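You operate a simulated robot arm through the tools that you are given. There is no shell and no other tool.

The job below is to be done with a simulated two-armed robot. You get a single attempt, and the scene is never put back.

JOB
Lock the wooden turntable, fit the grey sherd dry and clip both its seams.
Fine: the sherd waits in the sand box; use no glue.

Only the result counts: the job must be done as asked and must still hold three seconds after the hand-in. Knocking over, shifting, dropping, spilling or breaking anything else fails it.

ROBOT AND FRAMES
Two 7-joint arms with fingered hands on one trunk that stands fixed in place. Base frame: the origin is at the foot of the trunk, x ahead of it, y to its left, z up; the work surface is at about z = 745. Lengths are in mm, angles in rad, forces in N, time in s.
The left shoulder is at [50, 214, 869], the right one opposite. With the tool pointing down near the work surface each hand reaches from about 420 to 900 mm from the base axis, measured 20 degrees to its own side. Payload 3 kg a hand.
The TCP of each hand is the grasp point between the finger pads, 26 mm short of the fingertips. In the tool frame z runs along the fingers and y along their closing line. Largest opening 132 mm; the body of the gripper starts 73 mm behind the TCP. The gripper is a hand of 3 fingers: y runs from the thumb to the fingers, the wrist lies at [0, 0, -229] in the tool frame.
Orientation is told as [roll, pitch, yaw] about the base's x, y, z axes, in that order, counted from this pose: with the fingers straight down and closing along the base's y, the tool's x points along the base's -x, its y along +y and its z along -z.

CONTROLS
- The arms move only by the tool nudge_tool. It takes "left_targets", "right_targets" or both (then of equal length, played together; a hand with none holds still); each is a list of rows, each an object of numbers (a shift or turn left out is 0): "tx", "ty", "tz": the shift along the tool's x, y, z in mm; "ax", "ay", "az": the turn, a rotation vector about the tool's x, y, z in rad. In form: [{"tx": .., "ty": .., "tz": .., "ax": .., "ay": .., "az": ..}, ...]. A call has 1 to 20 rows; each row shifts and turns the commanded pose from where the row before left it, along the tool's axes as they then stand. Rows are played at 5 a second. More than 50 mm and 0.15 rad between two rows, and nothing of the call is played. A pose out of reach is approached as far as the arm can. The call stops where the force on the tool passes 40 N (or 10 N more than at its start, if that is more) or the arm is blocked; 0.2 s more then pass. In this call time passes only in rows, and 0.2 s behind the last. It gives the time, the measured TCP pose, the force on the tool (base axes), the opening and the grip force at its end, in the units of the frame above (readings bear some noise), with the torque about the TCP (base axes, N m) and any sound that the robot's microphone picked up.
- Cameras (640 x 400 px; columns grow to the right, rows downward): "scene" is now at [32.4, -1.2, 1488.9]; the picture's right is [0.05, -1.00, 0.00], its down [-0.70, -0.04, -0.71] and it looks along [0.71, 0.04, -0.70] (base axes); focal length 300 px, centre (320, 200). "left" rides on the left gripper at [-62, 3, -92] in its tool frame; the picture's right is [-0.05, -1.00, 0.00], its down [0.83, -0.04, -0.56] and it looks along [0.55, -0.03, 0.83] (tool axes); focal length 230 px, centre (320, 200). "right" rides on the right gripper at [62, 3, -92] in its tool frame; the picture's right is [-0.05, 1.00, 0.00], its down [-0.83, -0.04, -0.56] and it looks along [-0.55, -0.03, 0.83] (tool axes); focal length 230 px, centre (320, 200).
- capture(camera): a new picture of that camera. No time passes.
- set_fingers(finger1, finger2, thumb_bend, hand): sets how far each is bent, from 0 (flat) to 100 (curled in); at 30 the hand is open as for a grip, at 70 the pads meet at the TCP. One left out holds its place. A second passes; each finger stops where it meets its share of the squeeze, and holds until it gets a number again. It is the only way to open and close the hand. It gives what a move gives, with no picture; readings hold the bend of each and the force on the fingers (four entries, about 0 where the hand has none), thumb and palm.
- pan_tilt(pan, tilt): turns the head with the scene camera to pan (to the left, within 1.501 rad either way) and tilt (down, from -0.506 to 1.204), counted from straight ahead of the robot. It gives what a move gives.
- pixel_to_xyz(camera, pixels): for up to 12 pixels [column, row] of the newest picture of that camera ("zoom" is the newest enlarged one), the place [x, y, z] in the base frame of the surface seen there, good to about 2 mm, but the place of the scene camera against the robot may be out by one fixed shift of up to 12 mm in any direction. No time passes.
- inspect(camera, box): a new picture of the part [left, top, right, bottom] of that camera's present view, enlarged. No time passes.
- finish_job(): hands the job in; it is judged then, once.

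Unless the task says otherwise, let go and move clear before handing in.

The tools are called by a JSON object that holds its "fn" and its "kwargs". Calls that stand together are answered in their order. nudge_tool: Moves the arms, as the interface text tells. Its arguments: {"type":"object","properties":{"left_targets":{"type":"array","items":{"type":"object","properties":{"tx":{"type":"number"},"ty":{"type":"number"},"tz":{"type":"number"},"ax":{"type":"number"},"ay":{"type":"number"},"az":{"type":"number"}}}},"right_targets":{"type":"array","items":{"type":"object","properties":{"tx":{"type":"number"},"ty":{"type":"number"},"tz":{"type":"number"},"ax":{"type":"number"},"ay":{"type":"number"},"az":{"type":"number"}}}}},"required":[]} The other tools are called the same way: set_fingers (finger1, finger2, thumb_bend, hand) moves the fingers one by one; pan_tilt (pan, tilt) turns the head that bears the scene camera; capture (camera) takes a picture; pixel_to_xyz (camera, pixels) gives the place of the surface under pixels of a picture; inspect (camera, box) takes an enlarged picture of a part of a camera's view; finish_job () hands the job in.

At the start:

```text
t: 0.0
left_tool_pos: [418.5, 125.1, 1253.2]
left_tcp_rot: [0.002, 0.0, -0.153]
left_wrist_force: [-0.4, 0.2, 0.6]
left_torque: [0.02, 0.02, -0.03]
left_width: 131.9
left_gripper_force: 0.1
left_shape: jaw
left_bend: [30.0, 30.0, 30.0]
left_finger forces: [0.0, 0.0, 0.0, 0.0, 0.0, 0.0]
right_tool_pos: [454.3, -279.0, 1166.8]
right_tcp_rot: [0.0, 0.0, -0.153]
right_wrist_force: [-0.7, 0.3, 0.2]
right_torque: [0.02, 0.0, -0.03]
right_width: 131.9
right_gripper_force: 0.1
right_shape: jaw
right_bend: [30.0, 30.0, 30.0]
right_finger forces: [0.0, 0.0, 0.0, 0.0, 0.0, 0.0]
head pan, tilt: [0.054, 0.775]
```

scene: 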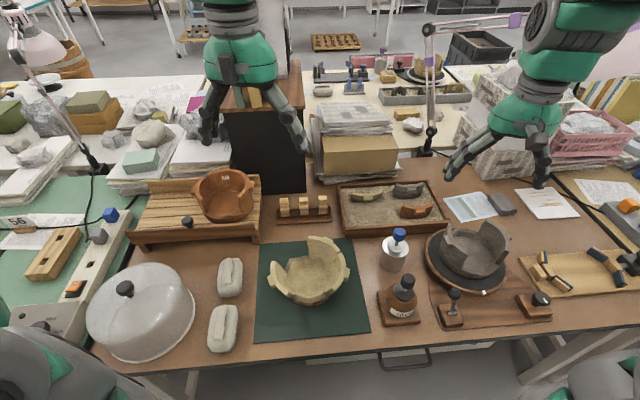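
right: 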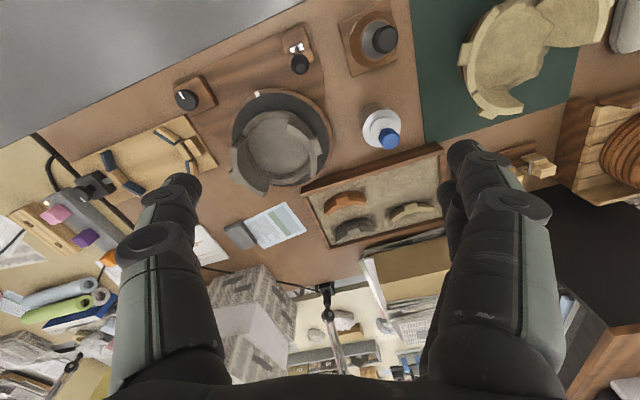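
left: 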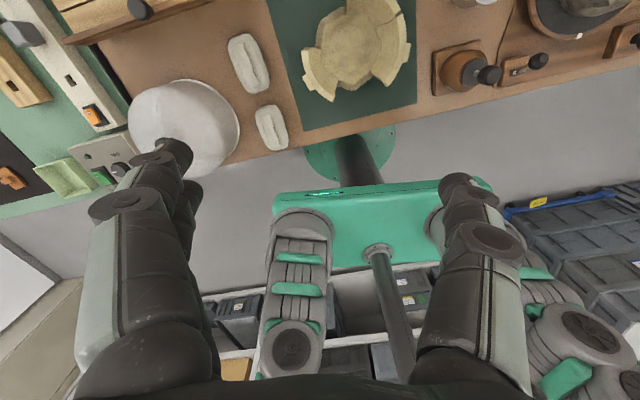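

The scene picture shows a grey broken pot on a turntable near (468,255), a sand box near (390,205) with three sherds, and clips on a tan board near (580,270). I will take closer views of these before moving.

{"fn": "inspect", "kwargs": {"camera": "scene", "box": [400, 200, 560, 340]}}

{"fn": "inspect", "kwargs": {"camera": "scene", "box": [330, 170, 450, 245]}}

{"fn": "inspect", "kwargs": {"camera": "scene", "box": [500, 230, 640, 318]}}

{"fn": "inspect", "kwargs": {"camera": "scene", "box": [120, 160, 350, 304]}}

{"fn": "inspect", "kwargs": {"camera": "right", "box": [60, 60, 340, 235]}}

```text
2.86 times, centred on (480, 270) of scene
```

zoom: 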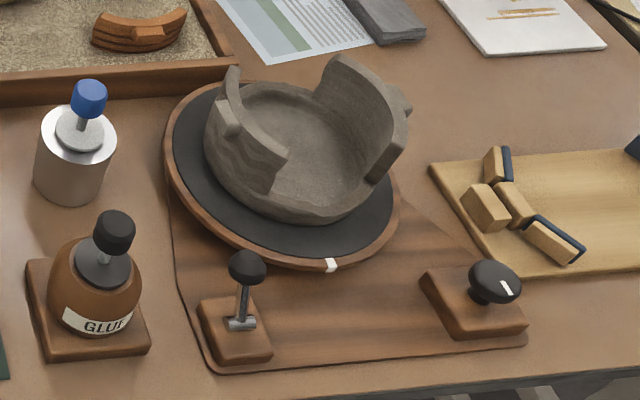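

```text
5.33 times, centred on (390, 208) of scene
```

zoom: 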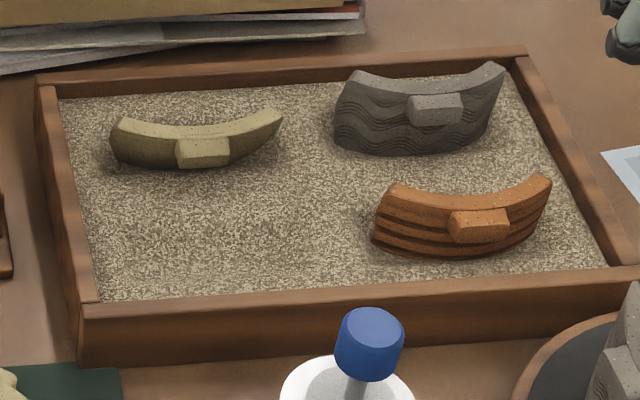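

```text
4.55 times, centred on (570, 274) of scene
```

zoom: 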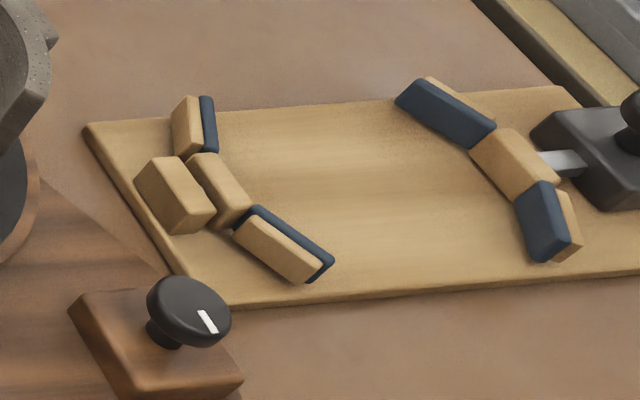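

```text
2.78 times, centred on (235, 232) of scene
```

zoom: 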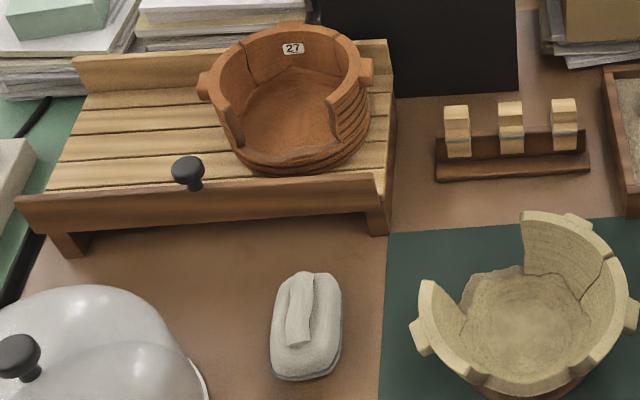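

```text
2.29 times, centred on (200, 148) of right
```

zoom: 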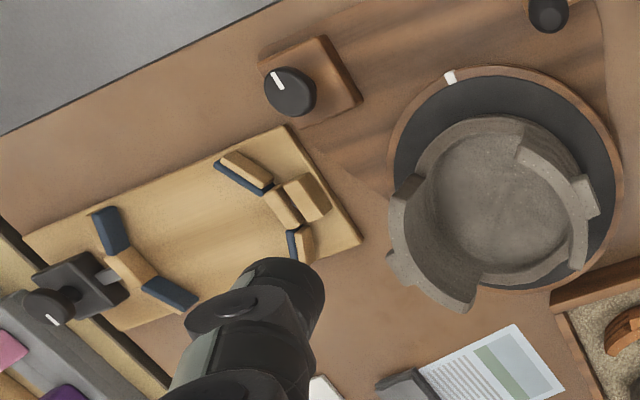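

The zooms show the grey sherd at the back right of the sand box, three wooden clips on a rack at (303,207), and a lever and a pointer knob on the turntable's base. I will measure these places next.

{"fn": "capture", "kwargs": {"camera": "scene"}}

{"fn": "pixel_to_xyz", "kwargs": {"camera": "scene", "pixels": [[454, 293], [450, 318], [541, 298], [530, 312], [483, 291], [472, 262], [458, 223], [500, 228], [472, 240], [430, 285], [405, 190], [413, 190]]}}

{"fn": "pixel_to_xyz", "kwargs": {"camera": "scene", "pixels": [[284, 202], [303, 200], [323, 199], [284, 210], [303, 209], [323, 207], [303, 219], [345, 190], [425, 185], [445, 225], [350, 232], [385, 200]]}}

{"fn": "inspect", "kwargs": {"camera": "scene", "box": [264, 185, 344, 235]}}

{"fn": "inspect", "kwargs": {"camera": "scene", "box": [420, 205, 520, 300]}}

{"fn": "inspect", "kwargs": {"camera": "scene", "box": [425, 280, 565, 335]}}

{"fn": "inspect", "kwargs": {"camera": "scene", "box": [250, 230, 430, 335]}}

```text
taken
```

scene: 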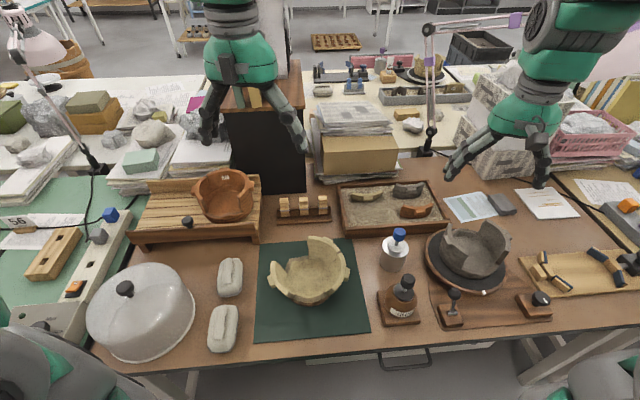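

```text
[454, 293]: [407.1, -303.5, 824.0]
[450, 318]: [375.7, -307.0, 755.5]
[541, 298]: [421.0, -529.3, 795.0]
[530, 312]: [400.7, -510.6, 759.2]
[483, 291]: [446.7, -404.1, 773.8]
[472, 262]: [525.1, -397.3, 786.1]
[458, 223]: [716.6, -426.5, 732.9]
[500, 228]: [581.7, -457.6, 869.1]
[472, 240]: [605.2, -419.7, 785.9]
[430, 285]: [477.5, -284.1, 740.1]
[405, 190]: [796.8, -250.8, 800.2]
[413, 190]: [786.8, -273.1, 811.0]
```

```text
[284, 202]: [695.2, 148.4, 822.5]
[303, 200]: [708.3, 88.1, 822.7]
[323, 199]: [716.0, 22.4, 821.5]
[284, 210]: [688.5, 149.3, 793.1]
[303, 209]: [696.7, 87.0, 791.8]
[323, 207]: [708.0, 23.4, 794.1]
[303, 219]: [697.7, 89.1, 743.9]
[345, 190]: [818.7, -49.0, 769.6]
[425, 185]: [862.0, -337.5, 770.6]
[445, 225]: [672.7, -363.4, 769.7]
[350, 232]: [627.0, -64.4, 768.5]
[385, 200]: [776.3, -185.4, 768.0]
```

```text
8.00 times, centred on (304, 210) of scene
```

zoom: 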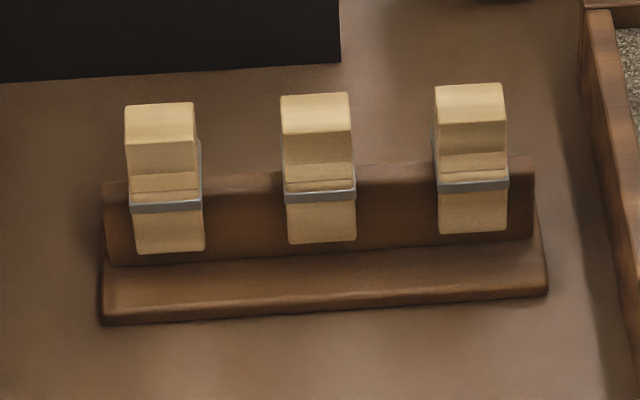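

```text
4.21 times, centred on (470, 252) of scene
```

zoom: 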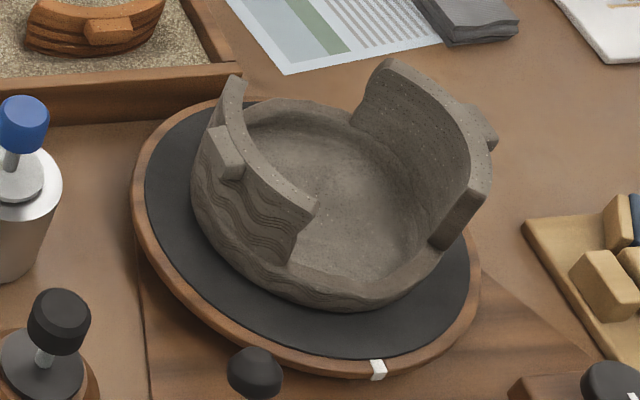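

```text
4.57 times, centred on (495, 308) of scene
```

zoom: 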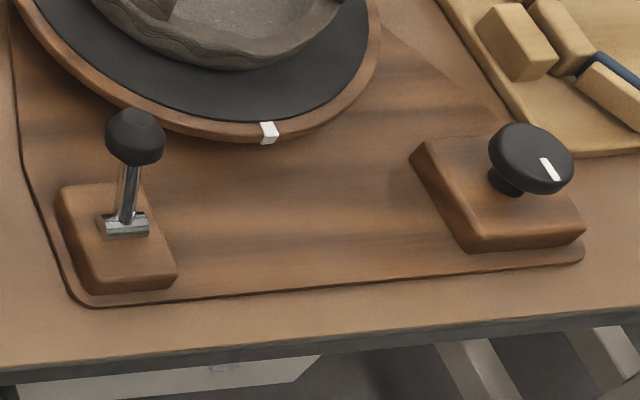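

```text
3.56 times, centred on (340, 282) of scene
```

zoom: 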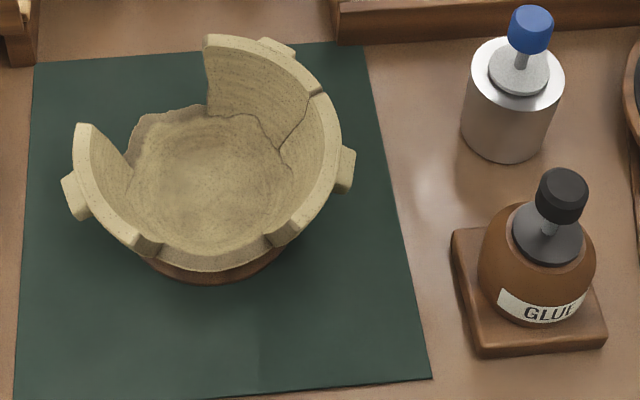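

The lever is at about (407,-303,824), the pointer knob at (421,-529,795), the pot around (565,-400), and the sherd around (790,-262). I will square the right hand and bring it nearer the pot so its camera can view the gaps.

{"fn": "nudge_tool", "kwargs": {"right_targets": [{"az": -0.0765}, {"az": -0.0765}, {"tx": 4.4, "ty": -22.2, "tz": 31.4}, {"tx": 4.4, "ty": -22.2, "tz": 31.4}, {"tx": 4.4, "ty": -22.2, "tz": 31.4}, {"tx": 4.4, "ty": -22.2, "tz": 31.4}, {"tx": 4.4, "ty": -22.2, "tz": 31.4}]}}

{"fn": "capture", "kwargs": {"camera": "right"}}

```text
t: 1.6
left_tool_pos: [418.7, 125.1, 1252.7]
left_tcp_rot: [0.0, 0.0, -0.152]
left_wrist_force: [-0.4, 0.5, -0.6]
left_torque: [0.02, -0.03, -0.01]
left_width: 132.0
left_gripper_force: 0.1
left_shape: jaw
left_bend: [30.0, 30.0, 30.0]
left_finger forces: [0.1, 0.0, 0.0, 0.0, 0.1, 0.0]
right_tool_pos: [432.7, -389.5, 1009.2]
right_tcp_rot: [0.001, -0.002, 0.0]
right_wrist_force: [1.1, 0.2, -0.3]
right_torque: [0.0, -0.03, 0.01]
right_width: 131.6
right_gripper_force: 0.0
right_shape: jaw
right_bend: [30.0, 30.0, 30.0]
right_finger forces: [0.1, 0.0, 0.0, 0.0, 0.1, 0.1]
head pan, tilt: [0.054, 0.775]
```

```text
taken
```

right: 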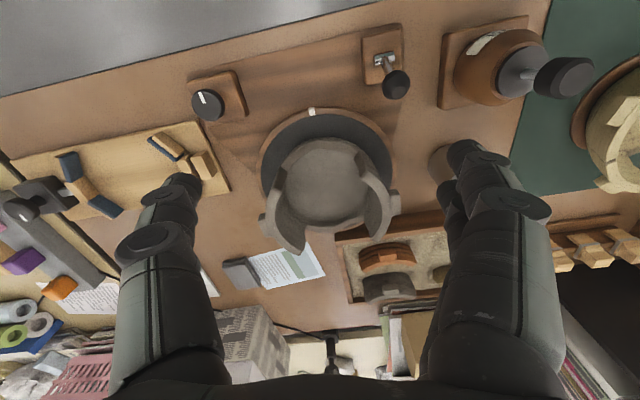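

The right camera now looks down on the pot at (328,190), with the white index mark at (311,112). I will zoom in and measure the pot's standing walls and the gap edges.

{"fn": "inspect", "kwargs": {"camera": "right", "box": [240, 95, 416, 265]}}

{"fn": "inspect", "kwargs": {"camera": "right", "box": [180, 20, 430, 130]}}

{"fn": "inspect", "kwargs": {"camera": "right", "box": [330, 210, 460, 330]}}

{"fn": "inspect", "kwargs": {"camera": "right", "box": [520, 200, 640, 280]}}

```text
2.35 times, centred on (328, 180) of right
```

zoom: 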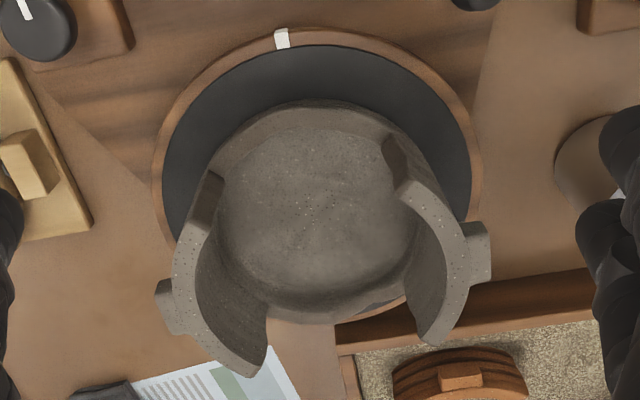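

```text
2.56 times, centred on (305, 75) of right
```

zoom: 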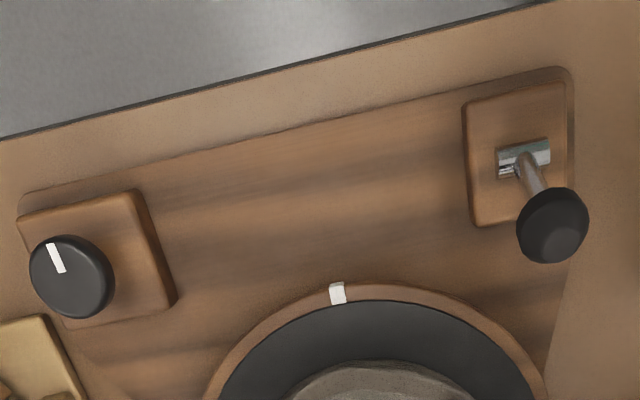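

```text
3.33 times, centred on (395, 270) of right
```

zoom: 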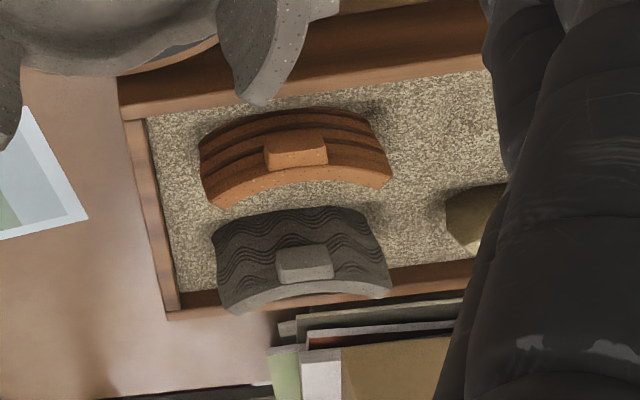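

```text
5.00 times, centred on (580, 240) of right
```

zoom: 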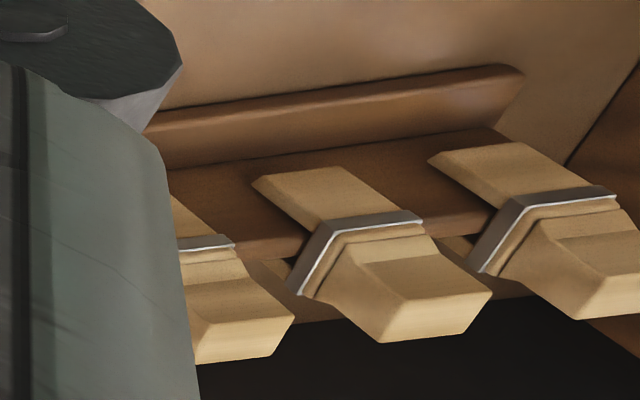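

The pot has two standing walls with lugs and two gaps, one toward the robot and one away from it. I will measure the gap edges and the sherd to see which gap it fits.

{"fn": "inspect", "kwargs": {"camera": "right", "box": [240, 95, 416, 265]}}

{"fn": "pixel_to_xyz", "kwargs": {"camera": "zoom", "pixels": [[212, 180], [200, 220], [185, 265], [195, 320], [250, 365], [394, 150], [408, 190], [440, 225], [455, 265], [432, 335], [165, 300], [480, 250]]}}

{"fn": "pixel_to_xyz", "kwargs": {"camera": "zoom", "pixels": [[320, 115], [260, 130], [320, 318], [380, 305], [320, 200], [282, 38], [165, 180], [475, 180], [230, 150], [320, 62], [390, 135], [270, 300]]}}

{"fn": "inspect", "kwargs": {"camera": "right", "box": [330, 210, 460, 330]}}

{"fn": "pixel_to_xyz", "kwargs": {"camera": "zoom", "pixels": [[235, 300], [385, 283], [310, 285], [305, 262], [280, 260], [330, 258], [215, 225], [360, 210], [290, 215], [225, 270], [380, 260], [310, 230]]}}

```text
2.35 times, centred on (328, 180) of right
```

zoom: 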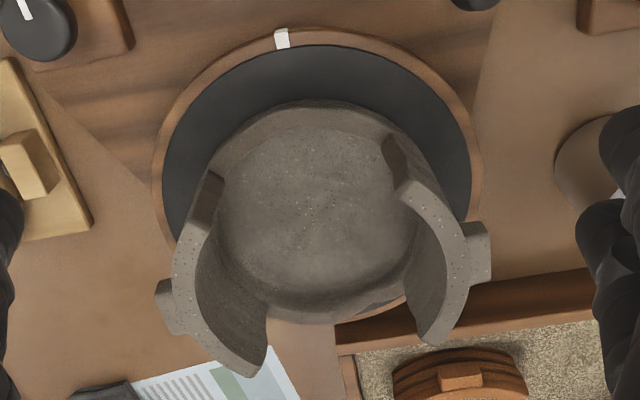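

```text
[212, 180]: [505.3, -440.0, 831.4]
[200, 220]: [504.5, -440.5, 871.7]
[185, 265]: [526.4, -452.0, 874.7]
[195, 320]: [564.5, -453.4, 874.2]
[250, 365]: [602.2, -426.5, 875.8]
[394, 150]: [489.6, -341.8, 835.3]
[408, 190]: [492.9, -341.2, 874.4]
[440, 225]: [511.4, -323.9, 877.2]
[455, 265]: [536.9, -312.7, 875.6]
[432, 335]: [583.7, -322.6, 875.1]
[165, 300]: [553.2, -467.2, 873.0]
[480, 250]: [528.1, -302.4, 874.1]
```

```text
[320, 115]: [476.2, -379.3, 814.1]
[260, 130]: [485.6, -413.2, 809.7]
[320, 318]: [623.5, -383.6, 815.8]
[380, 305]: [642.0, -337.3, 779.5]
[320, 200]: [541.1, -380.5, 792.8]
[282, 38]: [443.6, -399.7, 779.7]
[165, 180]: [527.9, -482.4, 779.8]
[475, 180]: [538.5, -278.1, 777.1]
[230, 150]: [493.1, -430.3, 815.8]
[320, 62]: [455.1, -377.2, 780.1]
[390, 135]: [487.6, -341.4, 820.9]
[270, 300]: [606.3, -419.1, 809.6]
```

```text
3.33 times, centred on (395, 270) of right
```

zoom: 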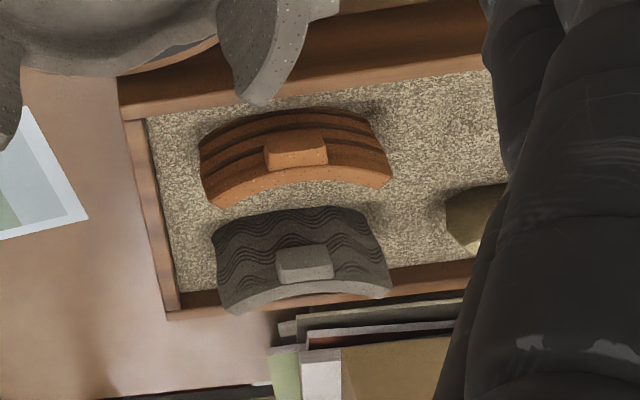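

```text
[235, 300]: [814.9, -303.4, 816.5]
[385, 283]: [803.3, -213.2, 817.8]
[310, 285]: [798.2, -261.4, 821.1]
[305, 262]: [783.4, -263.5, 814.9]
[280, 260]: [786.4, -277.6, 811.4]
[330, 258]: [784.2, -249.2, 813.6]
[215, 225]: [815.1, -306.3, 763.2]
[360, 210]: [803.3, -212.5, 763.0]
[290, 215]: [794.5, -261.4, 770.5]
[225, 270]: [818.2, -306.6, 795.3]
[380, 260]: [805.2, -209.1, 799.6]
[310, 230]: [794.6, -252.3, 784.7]
```

Using the right camera, the pot's centre is near (550,-382), its near gap is about 100 mm wide with edges at (504,-440) and (493,-341), and the sherd stands almost parallel to it. Now I will check the lever, knob and glue heights and views before choosing the lock.

{"fn": "inspect", "kwargs": {"camera": "right", "box": [330, 10, 430, 110]}}

{"fn": "pixel_to_xyz", "kwargs": {"camera": "zoom", "pixels": [[370, 300], [350, 280], [395, 300], [370, 335], [345, 210], [300, 200], [280, 100], [400, 100], [290, 290], [400, 260], [330, 220], [360, 190]]}}

{"fn": "pixel_to_xyz", "kwargs": {"camera": "right", "pixels": [[208, 103], [208, 93], [225, 90], [560, 75], [520, 75], [500, 60], [450, 80], [236, 115], [195, 105], [222, 105], [190, 85], [240, 90]]}}

{"fn": "pixel_to_xyz", "kwargs": {"camera": "scene", "pixels": [[404, 280], [404, 290], [386, 300], [380, 320], [399, 236], [395, 255], [454, 293], [452, 305], [450, 312], [421, 300], [411, 290], [455, 290]]}}

```text
4.00 times, centred on (380, 60) of right
```

zoom: 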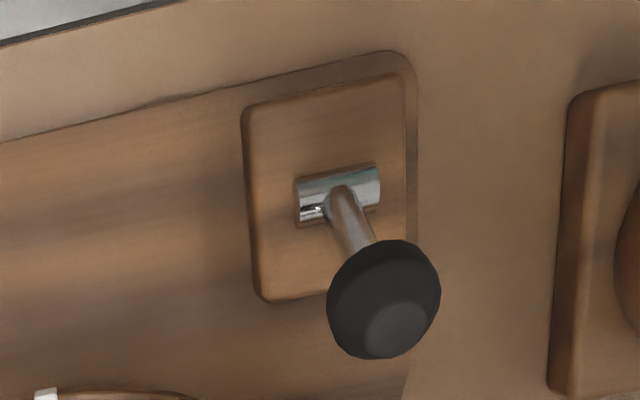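

```text
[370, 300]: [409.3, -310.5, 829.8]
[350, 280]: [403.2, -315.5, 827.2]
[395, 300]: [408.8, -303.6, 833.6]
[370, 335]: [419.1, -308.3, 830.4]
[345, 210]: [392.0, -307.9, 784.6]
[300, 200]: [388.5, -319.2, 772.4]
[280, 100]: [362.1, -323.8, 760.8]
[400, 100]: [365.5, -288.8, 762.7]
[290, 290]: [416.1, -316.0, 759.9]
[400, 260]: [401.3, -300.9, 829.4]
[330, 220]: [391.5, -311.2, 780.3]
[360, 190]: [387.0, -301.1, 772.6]
```

```text
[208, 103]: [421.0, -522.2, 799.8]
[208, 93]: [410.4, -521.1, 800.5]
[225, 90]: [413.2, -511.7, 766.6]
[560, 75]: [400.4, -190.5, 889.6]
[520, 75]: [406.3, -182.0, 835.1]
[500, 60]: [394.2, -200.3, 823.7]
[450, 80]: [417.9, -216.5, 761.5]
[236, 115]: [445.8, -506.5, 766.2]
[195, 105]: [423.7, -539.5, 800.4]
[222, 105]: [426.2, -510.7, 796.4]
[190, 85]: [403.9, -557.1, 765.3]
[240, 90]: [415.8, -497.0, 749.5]
```

```text
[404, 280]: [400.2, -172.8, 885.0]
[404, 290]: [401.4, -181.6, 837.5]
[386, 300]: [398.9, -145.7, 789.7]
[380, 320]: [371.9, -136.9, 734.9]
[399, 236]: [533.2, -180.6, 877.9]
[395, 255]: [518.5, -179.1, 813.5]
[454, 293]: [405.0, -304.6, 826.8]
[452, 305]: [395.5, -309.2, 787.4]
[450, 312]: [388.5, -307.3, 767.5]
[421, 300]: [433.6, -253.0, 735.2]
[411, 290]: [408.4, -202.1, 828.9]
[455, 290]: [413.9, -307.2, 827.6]
```

The lever hinges about y near (386,-309,772) with its knob leaning away from the robot to about (409,-306,828). Before I lock it I will zoom in on the gap edges to be sure which gap the sherd belongs in.

{"fn": "inspect", "kwargs": {"camera": "right", "box": [260, 130, 340, 180]}}

{"fn": "inspect", "kwargs": {"camera": "right", "box": [320, 130, 400, 180]}}

{"fn": "inspect", "kwargs": {"camera": "right", "box": [270, 205, 400, 265]}}

{"fn": "inspect", "kwargs": {"camera": "right", "box": [355, 260, 425, 310]}}

{"fn": "inspect", "kwargs": {"camera": "scene", "box": [385, 178, 431, 206]}}

```text
8.00 times, centred on (300, 155) of right
```

zoom: 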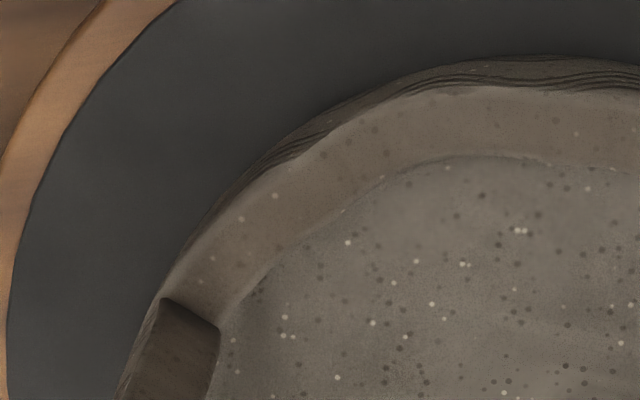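

```text
8.00 times, centred on (360, 155) of right
```

zoom: 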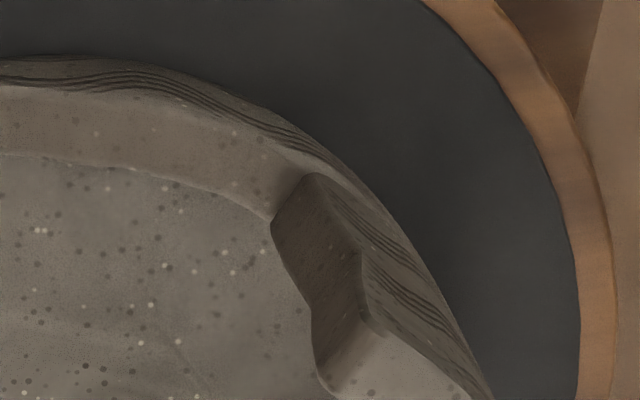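

```text
4.92 times, centred on (335, 235) of right
```

zoom: 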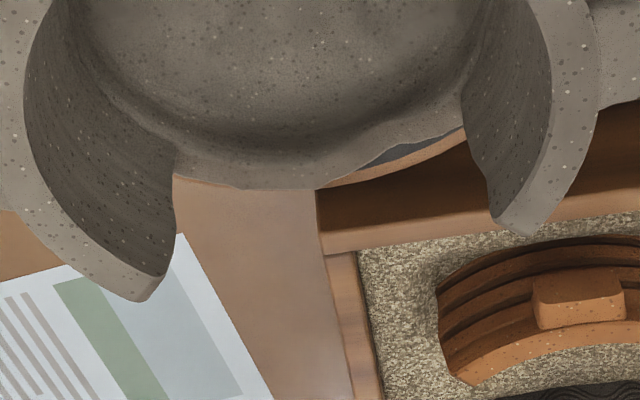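

```text
8.00 times, centred on (390, 285) of right
```

zoom: 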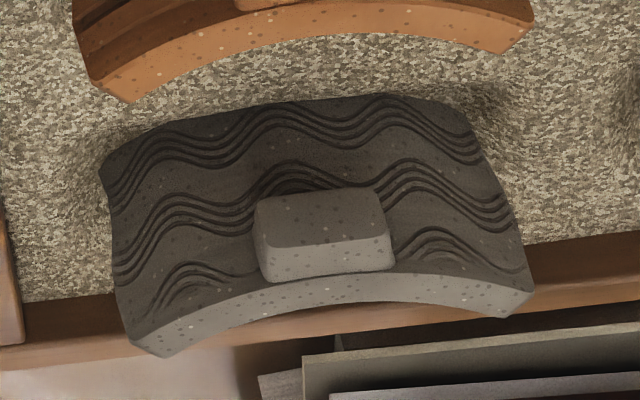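

```text
13.91 times, centred on (408, 192) of scene
```

zoom: 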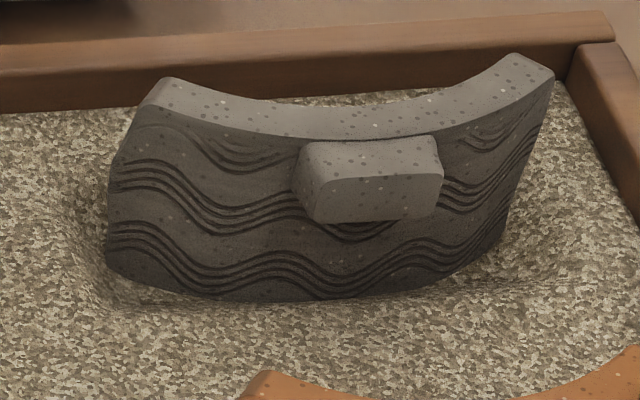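

The sherd's seam faces run in radially toward the pot, and it carries one lug in the middle. I will measure the top corners of the sherd and both gaps to match the arc lengths.

{"fn": "inspect", "kwargs": {"camera": "right", "box": [355, 260, 425, 310]}}

{"fn": "pixel_to_xyz", "kwargs": {"camera": "zoom", "pixels": [[137, 340], [527, 290], [164, 352], [508, 314], [328, 278], [322, 303], [322, 260], [260, 235], [390, 225], [110, 170], [470, 130], [300, 105]]}}

{"fn": "inspect", "kwargs": {"camera": "right", "box": [260, 155, 340, 205]}}

{"fn": "inspect", "kwargs": {"camera": "right", "box": [330, 155, 410, 205]}}

{"fn": "inspect", "kwargs": {"camera": "right", "box": [255, 205, 345, 260]}}

{"fn": "inspect", "kwargs": {"camera": "right", "box": [330, 205, 410, 255]}}

```text
8.00 times, centred on (390, 285) of right
```

zoom: 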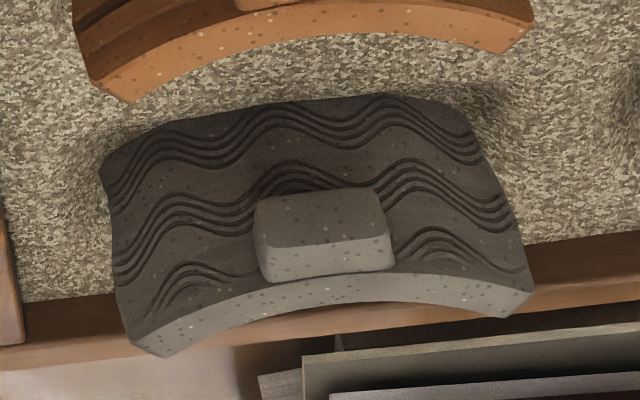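

```text
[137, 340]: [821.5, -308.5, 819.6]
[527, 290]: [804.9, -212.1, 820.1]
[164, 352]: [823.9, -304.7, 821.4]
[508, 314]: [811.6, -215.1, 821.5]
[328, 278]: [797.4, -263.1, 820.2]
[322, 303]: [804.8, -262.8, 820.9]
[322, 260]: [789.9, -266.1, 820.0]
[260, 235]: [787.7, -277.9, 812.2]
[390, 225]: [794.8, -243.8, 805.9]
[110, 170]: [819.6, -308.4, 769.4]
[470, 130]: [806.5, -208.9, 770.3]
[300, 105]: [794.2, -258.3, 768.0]
```

```text
8.00 times, centred on (300, 180) of right
```

zoom: 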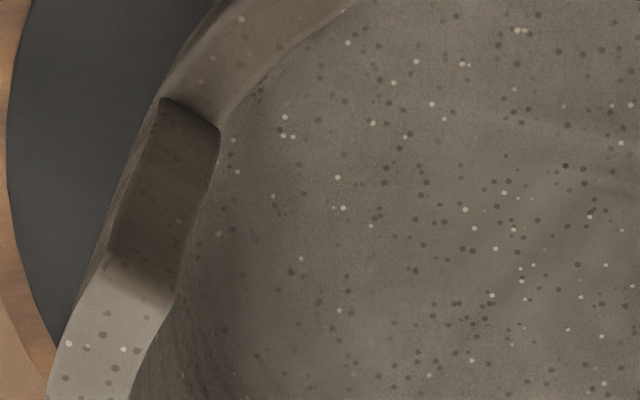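

```text
8.00 times, centred on (370, 180) of right
```

zoom: 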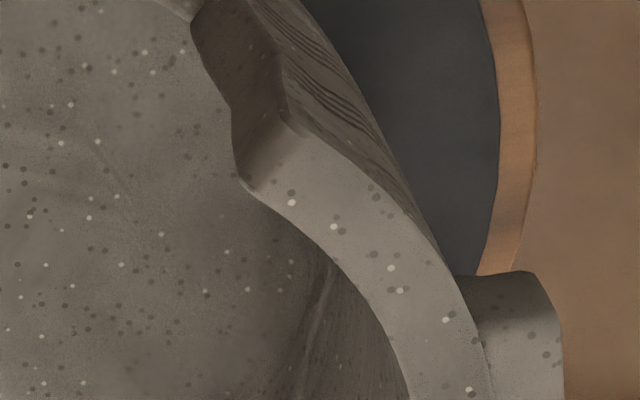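

```text
7.11 times, centred on (300, 232) of right
```

zoom: 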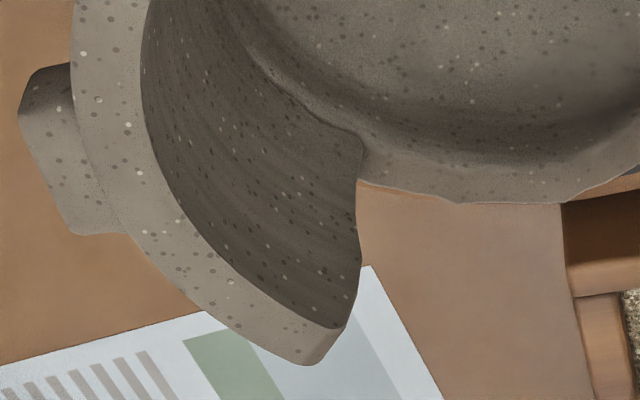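

```text
8.00 times, centred on (370, 230) of right
```

zoom: 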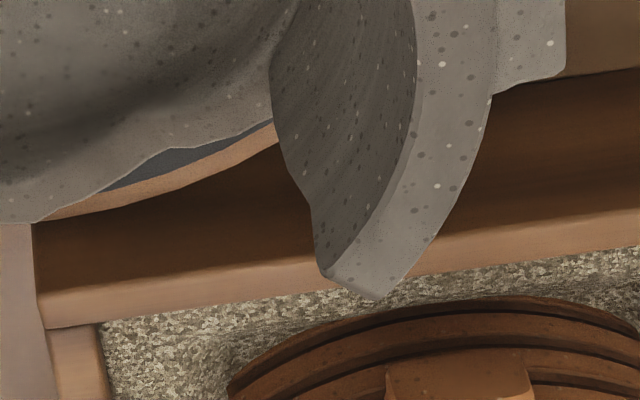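

The sherd's outer chord is about 98 mm with a radius near 79, so it spans about 77 degrees. I will now measure the outer corners of both gaps.

{"fn": "capture", "kwargs": {"camera": "right"}}

{"fn": "pixel_to_xyz", "kwargs": {"camera": "right", "pixels": [[273.5, 188.5], [281, 192.8], [366.8, 170.5], [362, 178.4], [298.5, 254], [302, 249.8], [376.5, 241], [371.5, 238.8], [265, 215], [394, 205], [282, 168], [356, 150]]}}

{"fn": "inspect", "kwargs": {"camera": "right", "box": [290, 130, 370, 180]}}

{"fn": "pixel_to_xyz", "kwargs": {"camera": "zoom", "pixels": [[40, 140], [100, 110], [160, 90], [220, 80], [280, 75], [340, 78], [400, 90], [460, 120], [510, 150], [300, 110], [240, 120], [420, 140]]}}

```text
taken
```

right: 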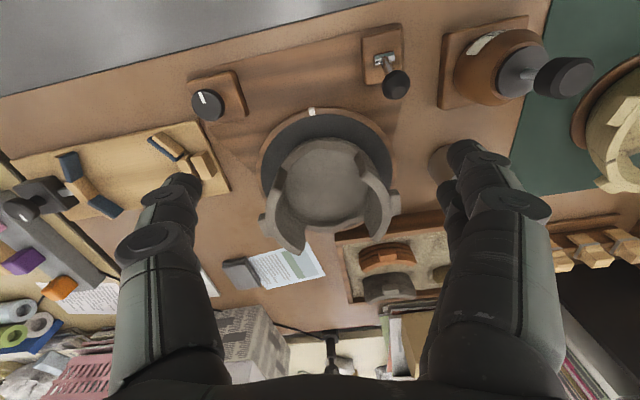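

```text
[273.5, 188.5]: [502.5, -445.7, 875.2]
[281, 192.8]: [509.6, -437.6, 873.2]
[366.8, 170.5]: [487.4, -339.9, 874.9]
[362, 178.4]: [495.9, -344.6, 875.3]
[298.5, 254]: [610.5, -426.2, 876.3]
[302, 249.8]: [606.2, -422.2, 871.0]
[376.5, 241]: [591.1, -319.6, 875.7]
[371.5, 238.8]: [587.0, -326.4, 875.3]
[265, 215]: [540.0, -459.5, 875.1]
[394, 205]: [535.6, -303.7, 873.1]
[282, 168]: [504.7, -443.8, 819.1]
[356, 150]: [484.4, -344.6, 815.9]
```

```text
8.00 times, centred on (330, 155) of right
```

zoom: 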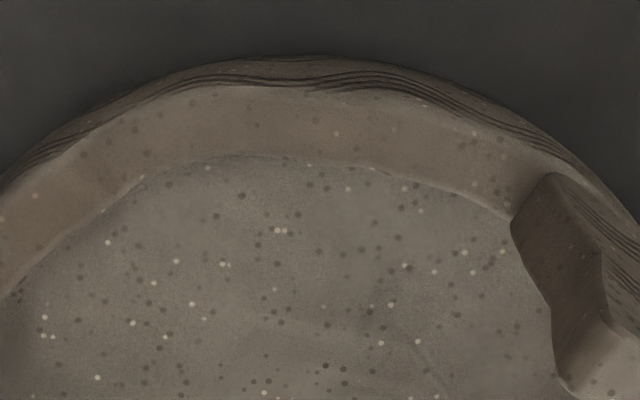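

```text
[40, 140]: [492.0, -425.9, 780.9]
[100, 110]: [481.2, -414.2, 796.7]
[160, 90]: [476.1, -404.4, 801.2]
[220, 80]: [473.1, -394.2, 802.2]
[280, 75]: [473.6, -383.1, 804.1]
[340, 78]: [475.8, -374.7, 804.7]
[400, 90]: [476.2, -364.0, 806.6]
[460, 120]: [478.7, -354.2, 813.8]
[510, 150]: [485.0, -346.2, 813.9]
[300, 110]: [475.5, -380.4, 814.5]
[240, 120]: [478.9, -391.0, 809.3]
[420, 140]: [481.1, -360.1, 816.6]
```

Both gaps measure alike, but the near gap lines up with the white mark and with the sherd's present facing, about 9 degrees off straight. I will lock the table first, part-closing the right hand so it clears the glue bottle when it takes the lever knob.

{"fn": "set_fingers", "kwargs": {"hand": "right", "finger1": 50, "finger2": 50, "thumb_bend": 50}}

{"fn": "nudge_tool", "kwargs": {"right_targets": [{"tx": 7.2, "ty": 28.8, "tz": 20}, {"tx": 7.2, "ty": 28.8, "tz": 30}, {"tx": 7.3, "ty": 28.9, "tz": 30}, {"tz": 29}]}}

{"fn": "capture", "kwargs": {"camera": "right"}}

{"fn": "inspect", "kwargs": {"camera": "scene", "box": [380, 240, 520, 330]}}

```text
t: 2.6
left_tool_pos: [419.2, 124.6, 1253.0]
left_tcp_rot: [0.001, -0.001, -0.154]
left_wrist_force: [0.3, 0.3, -0.5]
left_torque: [0.01, 0.0, 0.03]
left_width: 131.9
left_gripper_force: 0.0
left_shape: jaw
left_bend: [30.0, 30.0, 30.0]
left_finger forces: [0.1, 0.1, 0.1, 0.1, 0.0, 0.0]
right_tool_pos: [431.2, -387.9, 1008.3]
right_tcp_rot: [0.0, -0.001, -0.001]
right_wrist_force: [0.0, 0.1, 0.0]
right_torque: [-0.01, 0.02, -0.01]
right_width: 68.7
right_gripper_force: 0.1
right_shape: fingers
right_bend: [50.0, 50.0, 50.0]
right_finger forces: [0.0, 0.0, 0.0, 0.0, 0.0, 0.0]
head pan, tilt: [0.054, 0.775]
```

```text
t: 3.6
left_tool_pos: [418.3, 126.7, 1252.0]
left_tcp_rot: [-0.001, 0.001, -0.154]
left_wrist_force: [0.9, 0.9, 0.1]
left_torque: [0.04, 0.01, -0.01]
left_width: 131.9
left_gripper_force: 0.0
left_shape: jaw
left_bend: [30.0, 30.0, 30.0]
left_finger forces: [0.0, 0.1, 0.0, 0.0, 0.1, 0.0]
right_tool_pos: [409.6, -304.2, 898.3]
right_tcp_rot: [0.001, -0.001, 0.0]
right_wrist_force: [0.8, 0.5, 0.9]
right_torque: [-0.03, 0.03, -0.04]
right_width: 68.4
right_gripper_force: 0.1
right_shape: fingers
right_bend: [50.0, 50.0, 50.0]
right_finger forces: [0.0, 0.0, 0.1, 0.1, 0.0, 0.1]
head pan, tilt: [0.054, 0.775]
```

```text
taken
```

right: 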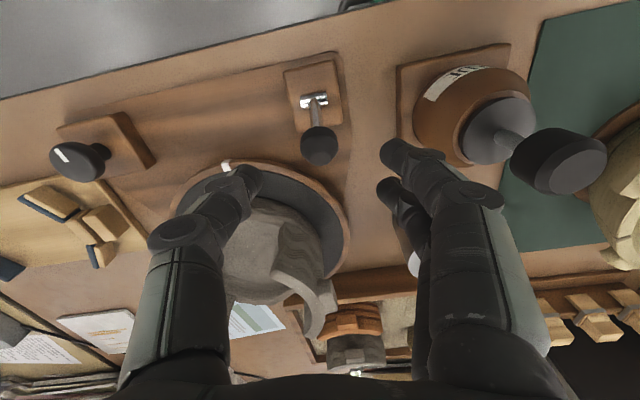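

```text
4.44 times, centred on (450, 285) of scene
```

zoom: 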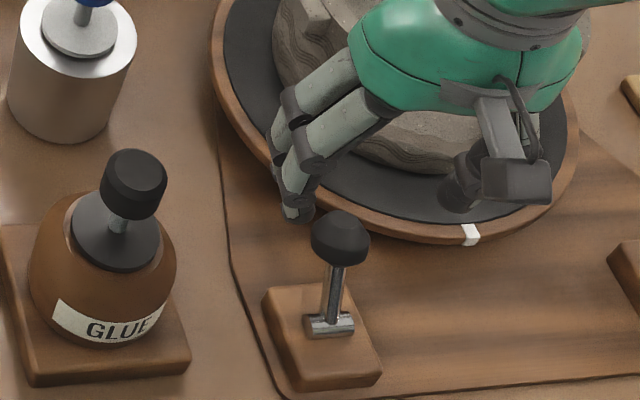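

The lever knob is at (320,143) in the right picture, which is straight down the hand's axis. I will check the knob's depth and then descend around it.

{"fn": "pixel_to_xyz", "kwargs": {"camera": "right", "pixels": [[320, 143], [310, 150], [332, 150], [320, 160], [320, 133], [316, 110], [312, 100], [305, 143], [335, 143]]}}

```text
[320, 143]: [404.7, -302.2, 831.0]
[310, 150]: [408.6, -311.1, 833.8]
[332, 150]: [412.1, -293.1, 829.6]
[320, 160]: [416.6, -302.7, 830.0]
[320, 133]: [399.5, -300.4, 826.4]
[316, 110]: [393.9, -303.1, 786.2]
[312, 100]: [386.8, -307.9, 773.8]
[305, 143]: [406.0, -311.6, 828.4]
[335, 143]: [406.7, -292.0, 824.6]
```

The knob's top is at z≈832 and its centre is about (407,-302,819). I will lower the hand around it and then close gently.

{"fn": "nudge_tool", "kwargs": {"right_targets": [{"tx": 1, "ty": 1, "tz": 26}, {"tx": 1, "ty": 1, "tz": 26}, {"tz": 25}]}}

{"fn": "set_fingers", "kwargs": {"hand": "right", "finger1": 64, "finger2": 64, "thumb_bend": 64}}

{"fn": "inspect", "kwargs": {"camera": "scene", "box": [380, 240, 520, 330]}}

```text
t: 4.4
left_tool_pos: [418.2, 125.7, 1252.6]
left_tcp_rot: [0.001, 0.0, -0.153]
left_wrist_force: [-0.4, 0.1, 0.1]
left_torque: [0.0, 0.01, 0.01]
left_width: 131.8
left_gripper_force: 0.0
left_shape: jaw
left_bend: [30.0, 30.0, 30.0]
left_finger forces: [0.0, 0.0, 0.0, 0.0, 0.0, 0.0]
right_tool_pos: [409.3, -300.6, 822.1]
right_tcp_rot: [0.002, 0.001, 0.0]
right_wrist_force: [-0.7, -0.2, 0.4]
right_torque: [0.0, 0.01, -0.01]
right_width: 68.3
right_gripper_force: 0.0
right_shape: fingers
right_bend: [50.0, 50.0, 50.0]
right_finger forces: [0.0, 0.0, 0.1, 0.0, 0.1, 0.0]
head pan, tilt: [0.054, 0.775]
```

```text
t: 5.4
left_tool_pos: [418.3, 125.2, 1251.8]
left_tcp_rot: [0.0, -0.001, -0.152]
left_wrist_force: [-0.5, 0.1, 0.6]
left_torque: [0.0, 0.0, -0.02]
left_width: 131.6
left_gripper_force: 0.0
left_shape: jaw
left_bend: [30.0, 30.0, 30.0]
left_finger forces: [0.0, 0.1, 0.0, 0.0, 0.0, 0.1]
right_tool_pos: [409.1, -301.4, 823.0]
right_tcp_rot: [0.002, 0.0, 0.0]
right_wrist_force: [-0.6, -0.8, -0.6]
right_torque: [0.05, 0.02, -0.03]
right_width: 24.6
right_gripper_force: 0.6
right_shape: fingers
right_bend: [64.0, 64.0, 63.0]
right_finger forces: [0.1, 0.1, 0.0, 0.1, 1.4, 0.0]
head pan, tilt: [0.054, 0.775]
```

```text
4.44 times, centred on (450, 285) of scene
```

zoom: 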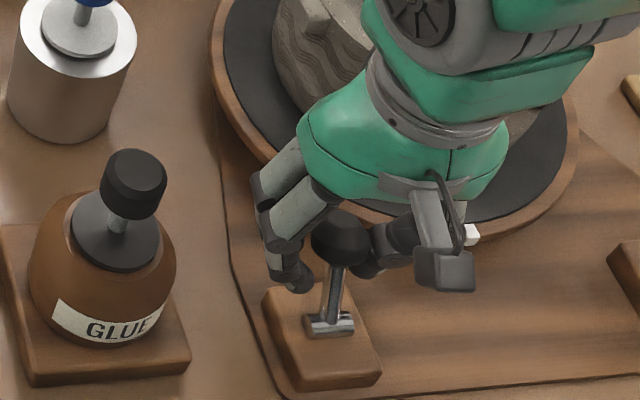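

The thumb has just touched the knob with 1.4 N while the fingers have not arrived yet. I will close the fingers a little more.

{"fn": "set_fingers", "kwargs": {"hand": "right", "finger1": 70, "finger2": 70, "thumb_bend": 66}}

{"fn": "capture", "kwargs": {"camera": "right"}}

{"fn": "inspect", "kwargs": {"camera": "scene", "box": [410, 265, 490, 325]}}

```text
t: 6.4
left_tool_pos: [417.2, 125.9, 1252.8]
left_tcp_rot: [0.0, 0.001, -0.153]
left_wrist_force: [0.0, 0.4, -0.6]
left_torque: [-0.02, 0.03, 0.0]
left_width: 131.9
left_gripper_force: 0.1
left_shape: jaw
left_bend: [30.0, 30.0, 30.0]
left_finger forces: [0.1, 0.1, 0.0, 0.0, 0.0, 0.1]
right_tool_pos: [408.4, -301.1, 822.2]
right_tcp_rot: [-0.002, -0.001, -0.001]
right_wrist_force: [-0.7, -2.9, -2.1]
right_torque: [-0.01, 0.02, 0.0]
right_width: 15.0
right_gripper_force: 2.8
right_shape: fingers
right_bend: [70.0, 68.0, 64.0]
right_finger forces: [0.0, 1.1, 0.0, 0.0, 4.0, 0.0]
head pan, tilt: [0.054, 0.775]
```

```text
taken
```

right: 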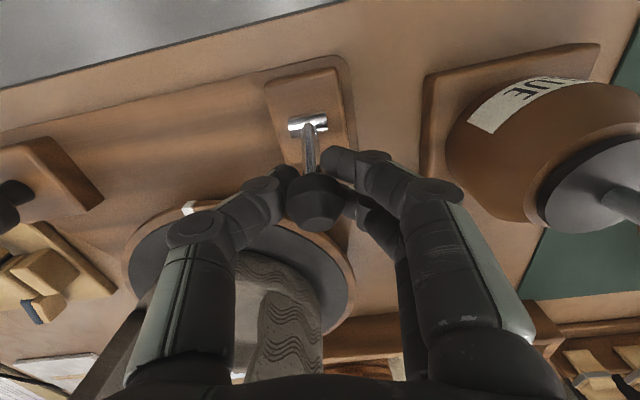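

```text
6.67 times, centred on (450, 295) of scene
```

zoom: 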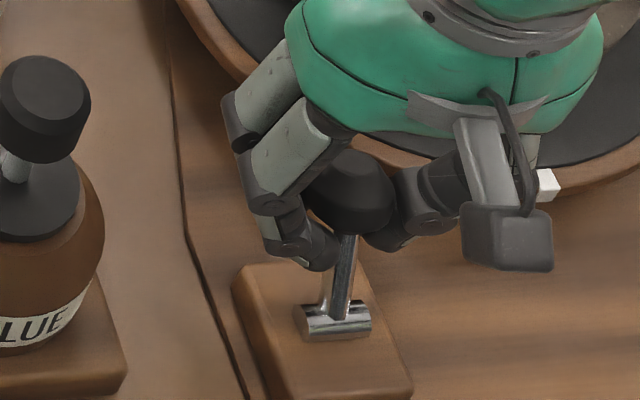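

The hand now holds the knob, with thumb and finger 2 in contact. I will swing the lever toward the robot in small steps.

{"fn": "nudge_tool", "kwargs": {"right_targets": [{"tx": 8, "tz": -1.5}, {"tx": 8, "tz": -1}, {"tx": 8, "tz": -0.5}, {"tx": 8, "tz": 0.5}, {"tx": 8, "tz": 1}, {"tx": 8, "tz": 1.5}]}}

{"fn": "capture", "kwargs": {"camera": "right"}}

{"fn": "inspect", "kwargs": {"camera": "scene", "box": [410, 245, 510, 335]}}

```text
t: 7.8
left_tool_pos: [418.1, 126.1, 1253.0]
left_tcp_rot: [0.0, 0.0, -0.153]
left_wrist_force: [-0.6, -0.7, 0.9]
left_torque: [0.02, 0.03, 0.02]
left_width: 131.9
left_gripper_force: 0.1
left_shape: jaw
left_bend: [30.0, 30.0, 30.0]
left_finger forces: [0.0, 0.0, 0.0, 0.1, 0.0, 0.0]
right_tool_pos: [379.0, -300.6, 828.9]
right_tcp_rot: [-0.002, 0.002, 0.001]
right_wrist_force: [2.0, -4.9, -10.2]
right_torque: [0.13, -0.02, 0.02]
right_width: 19.9
right_gripper_force: 3.8
right_shape: fingers
right_bend: [70.0, 69.0, 62.0]
right_finger forces: [0.0, 0.7, 0.0, 0.0, 7.7, 0.1]
right hand out of reach, approached as far as the arm can: row 4, 5, 6
head pan, tilt: [0.054, 0.775]
```

```text
taken
```

right: 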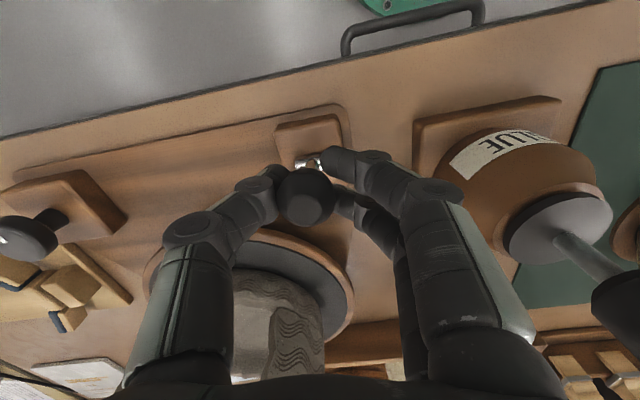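

```text
4.44 times, centred on (460, 290) of scene
```

zoom: 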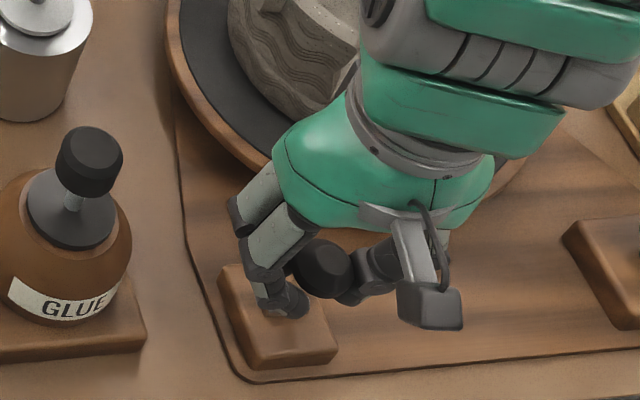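

The lever has come to about upright at x≈379, where the arm's near reach ends. I will tilt the hand so the wrist moves forward and keep swinging the knob toward the robot.

{"fn": "nudge_tool", "kwargs": {"right_targets": [{"ay": 0.1}, {"ay": 0.1}, {"ay": 0.1}, {"ay": 0.1}, {"tx": 0.1}]}}

{"fn": "inspect", "kwargs": {"camera": "scene", "box": [410, 245, 510, 335]}}

```text
t: 9.0
left_tool_pos: [417.7, 125.7, 1251.7]
left_tcp_rot: [0.0, 0.001, -0.153]
left_wrist_force: [-0.8, 0.5, -0.5]
left_torque: [0.0, -0.03, 0.01]
left_width: 131.9
left_gripper_force: 0.0
left_shape: jaw
left_bend: [30.0, 30.0, 30.0]
left_finger forces: [0.0, 0.0, 0.1, 0.1, 0.1, 0.0]
right_tool_pos: [378.3, -301.2, 828.7]
right_tcp_rot: [0.0, 0.401, 0.001]
right_wrist_force: [2.1, -5.5, -4.7]
right_torque: [0.03, -0.06, 0.08]
right_width: 18.5
right_gripper_force: 3.7
right_shape: fingers
right_bend: [70.0, 70.0, 63.0]
right_finger forces: [0.1, 0.8, 0.0, 0.0, 6.7, 0.1]
head pan, tilt: [0.054, 0.775]
```

```text
4.44 times, centred on (460, 290) of scene
```

zoom: 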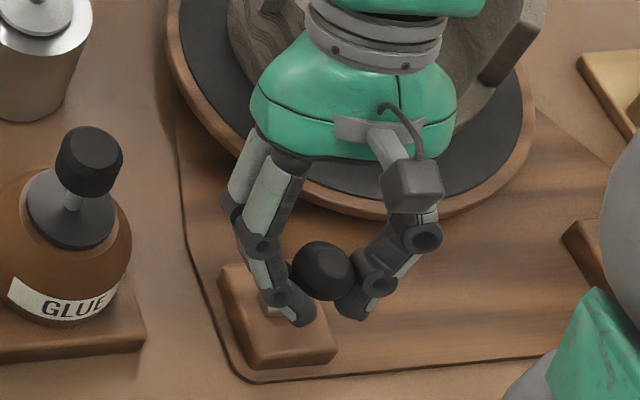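

The reach limit is gone now that the hand is tilted 0.4 rad, and the knob is still held. I will carry on the swing past upright in small steps.

{"fn": "nudge_tool", "kwargs": {"right_targets": [{"tx": 7.0, "tz": 4.0}, {"tx": 6.0, "tz": 6.3}, {"tx": 3.5, "tz": 4.5}]}}

{"fn": "capture", "kwargs": {"camera": "right"}}

{"fn": "inspect", "kwargs": {"camera": "scene", "box": [410, 245, 510, 335]}}

```text
t: 9.8
left_tool_pos: [418.5, 124.7, 1251.6]
left_tcp_rot: [0.001, 0.001, -0.153]
left_wrist_force: [0.1, -0.7, -0.3]
left_torque: [0.02, 0.01, -0.03]
left_width: 132.1
left_gripper_force: 0.0
left_shape: jaw
left_bend: [30.0, 30.0, 30.0]
left_finger forces: [0.0, 0.0, 0.0, 0.1, 0.0, 0.1]
right_tool_pos: [357.6, -302.5, 820.5]
right_tcp_rot: [0.0, 0.399, 0.0]
right_wrist_force: [1.4, -6.5, 3.0]
right_torque: [-0.1, -0.02, 0.03]
right_width: 16.2
right_gripper_force: 2.8
right_shape: fingers
right_bend: [70.0, 70.0, 65.0]
right_finger forces: [0.0, 0.0, 0.0, 0.1, 5.3, 0.0]
head pan, tilt: [0.054, 0.775]
```

```text
taken
```

right: 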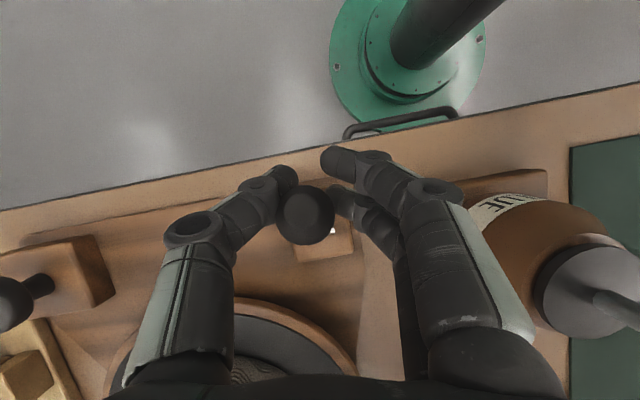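

```text
4.44 times, centred on (460, 290) of scene
```

zoom: 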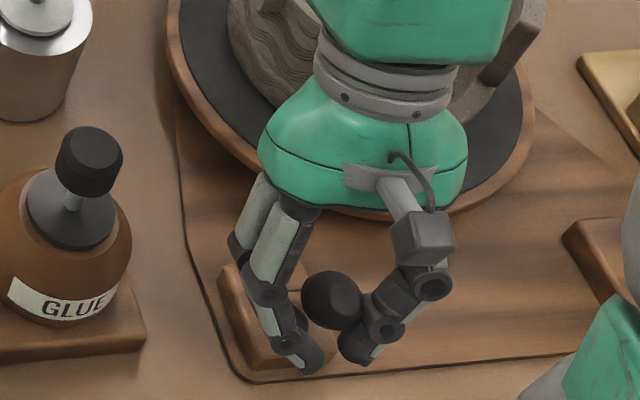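

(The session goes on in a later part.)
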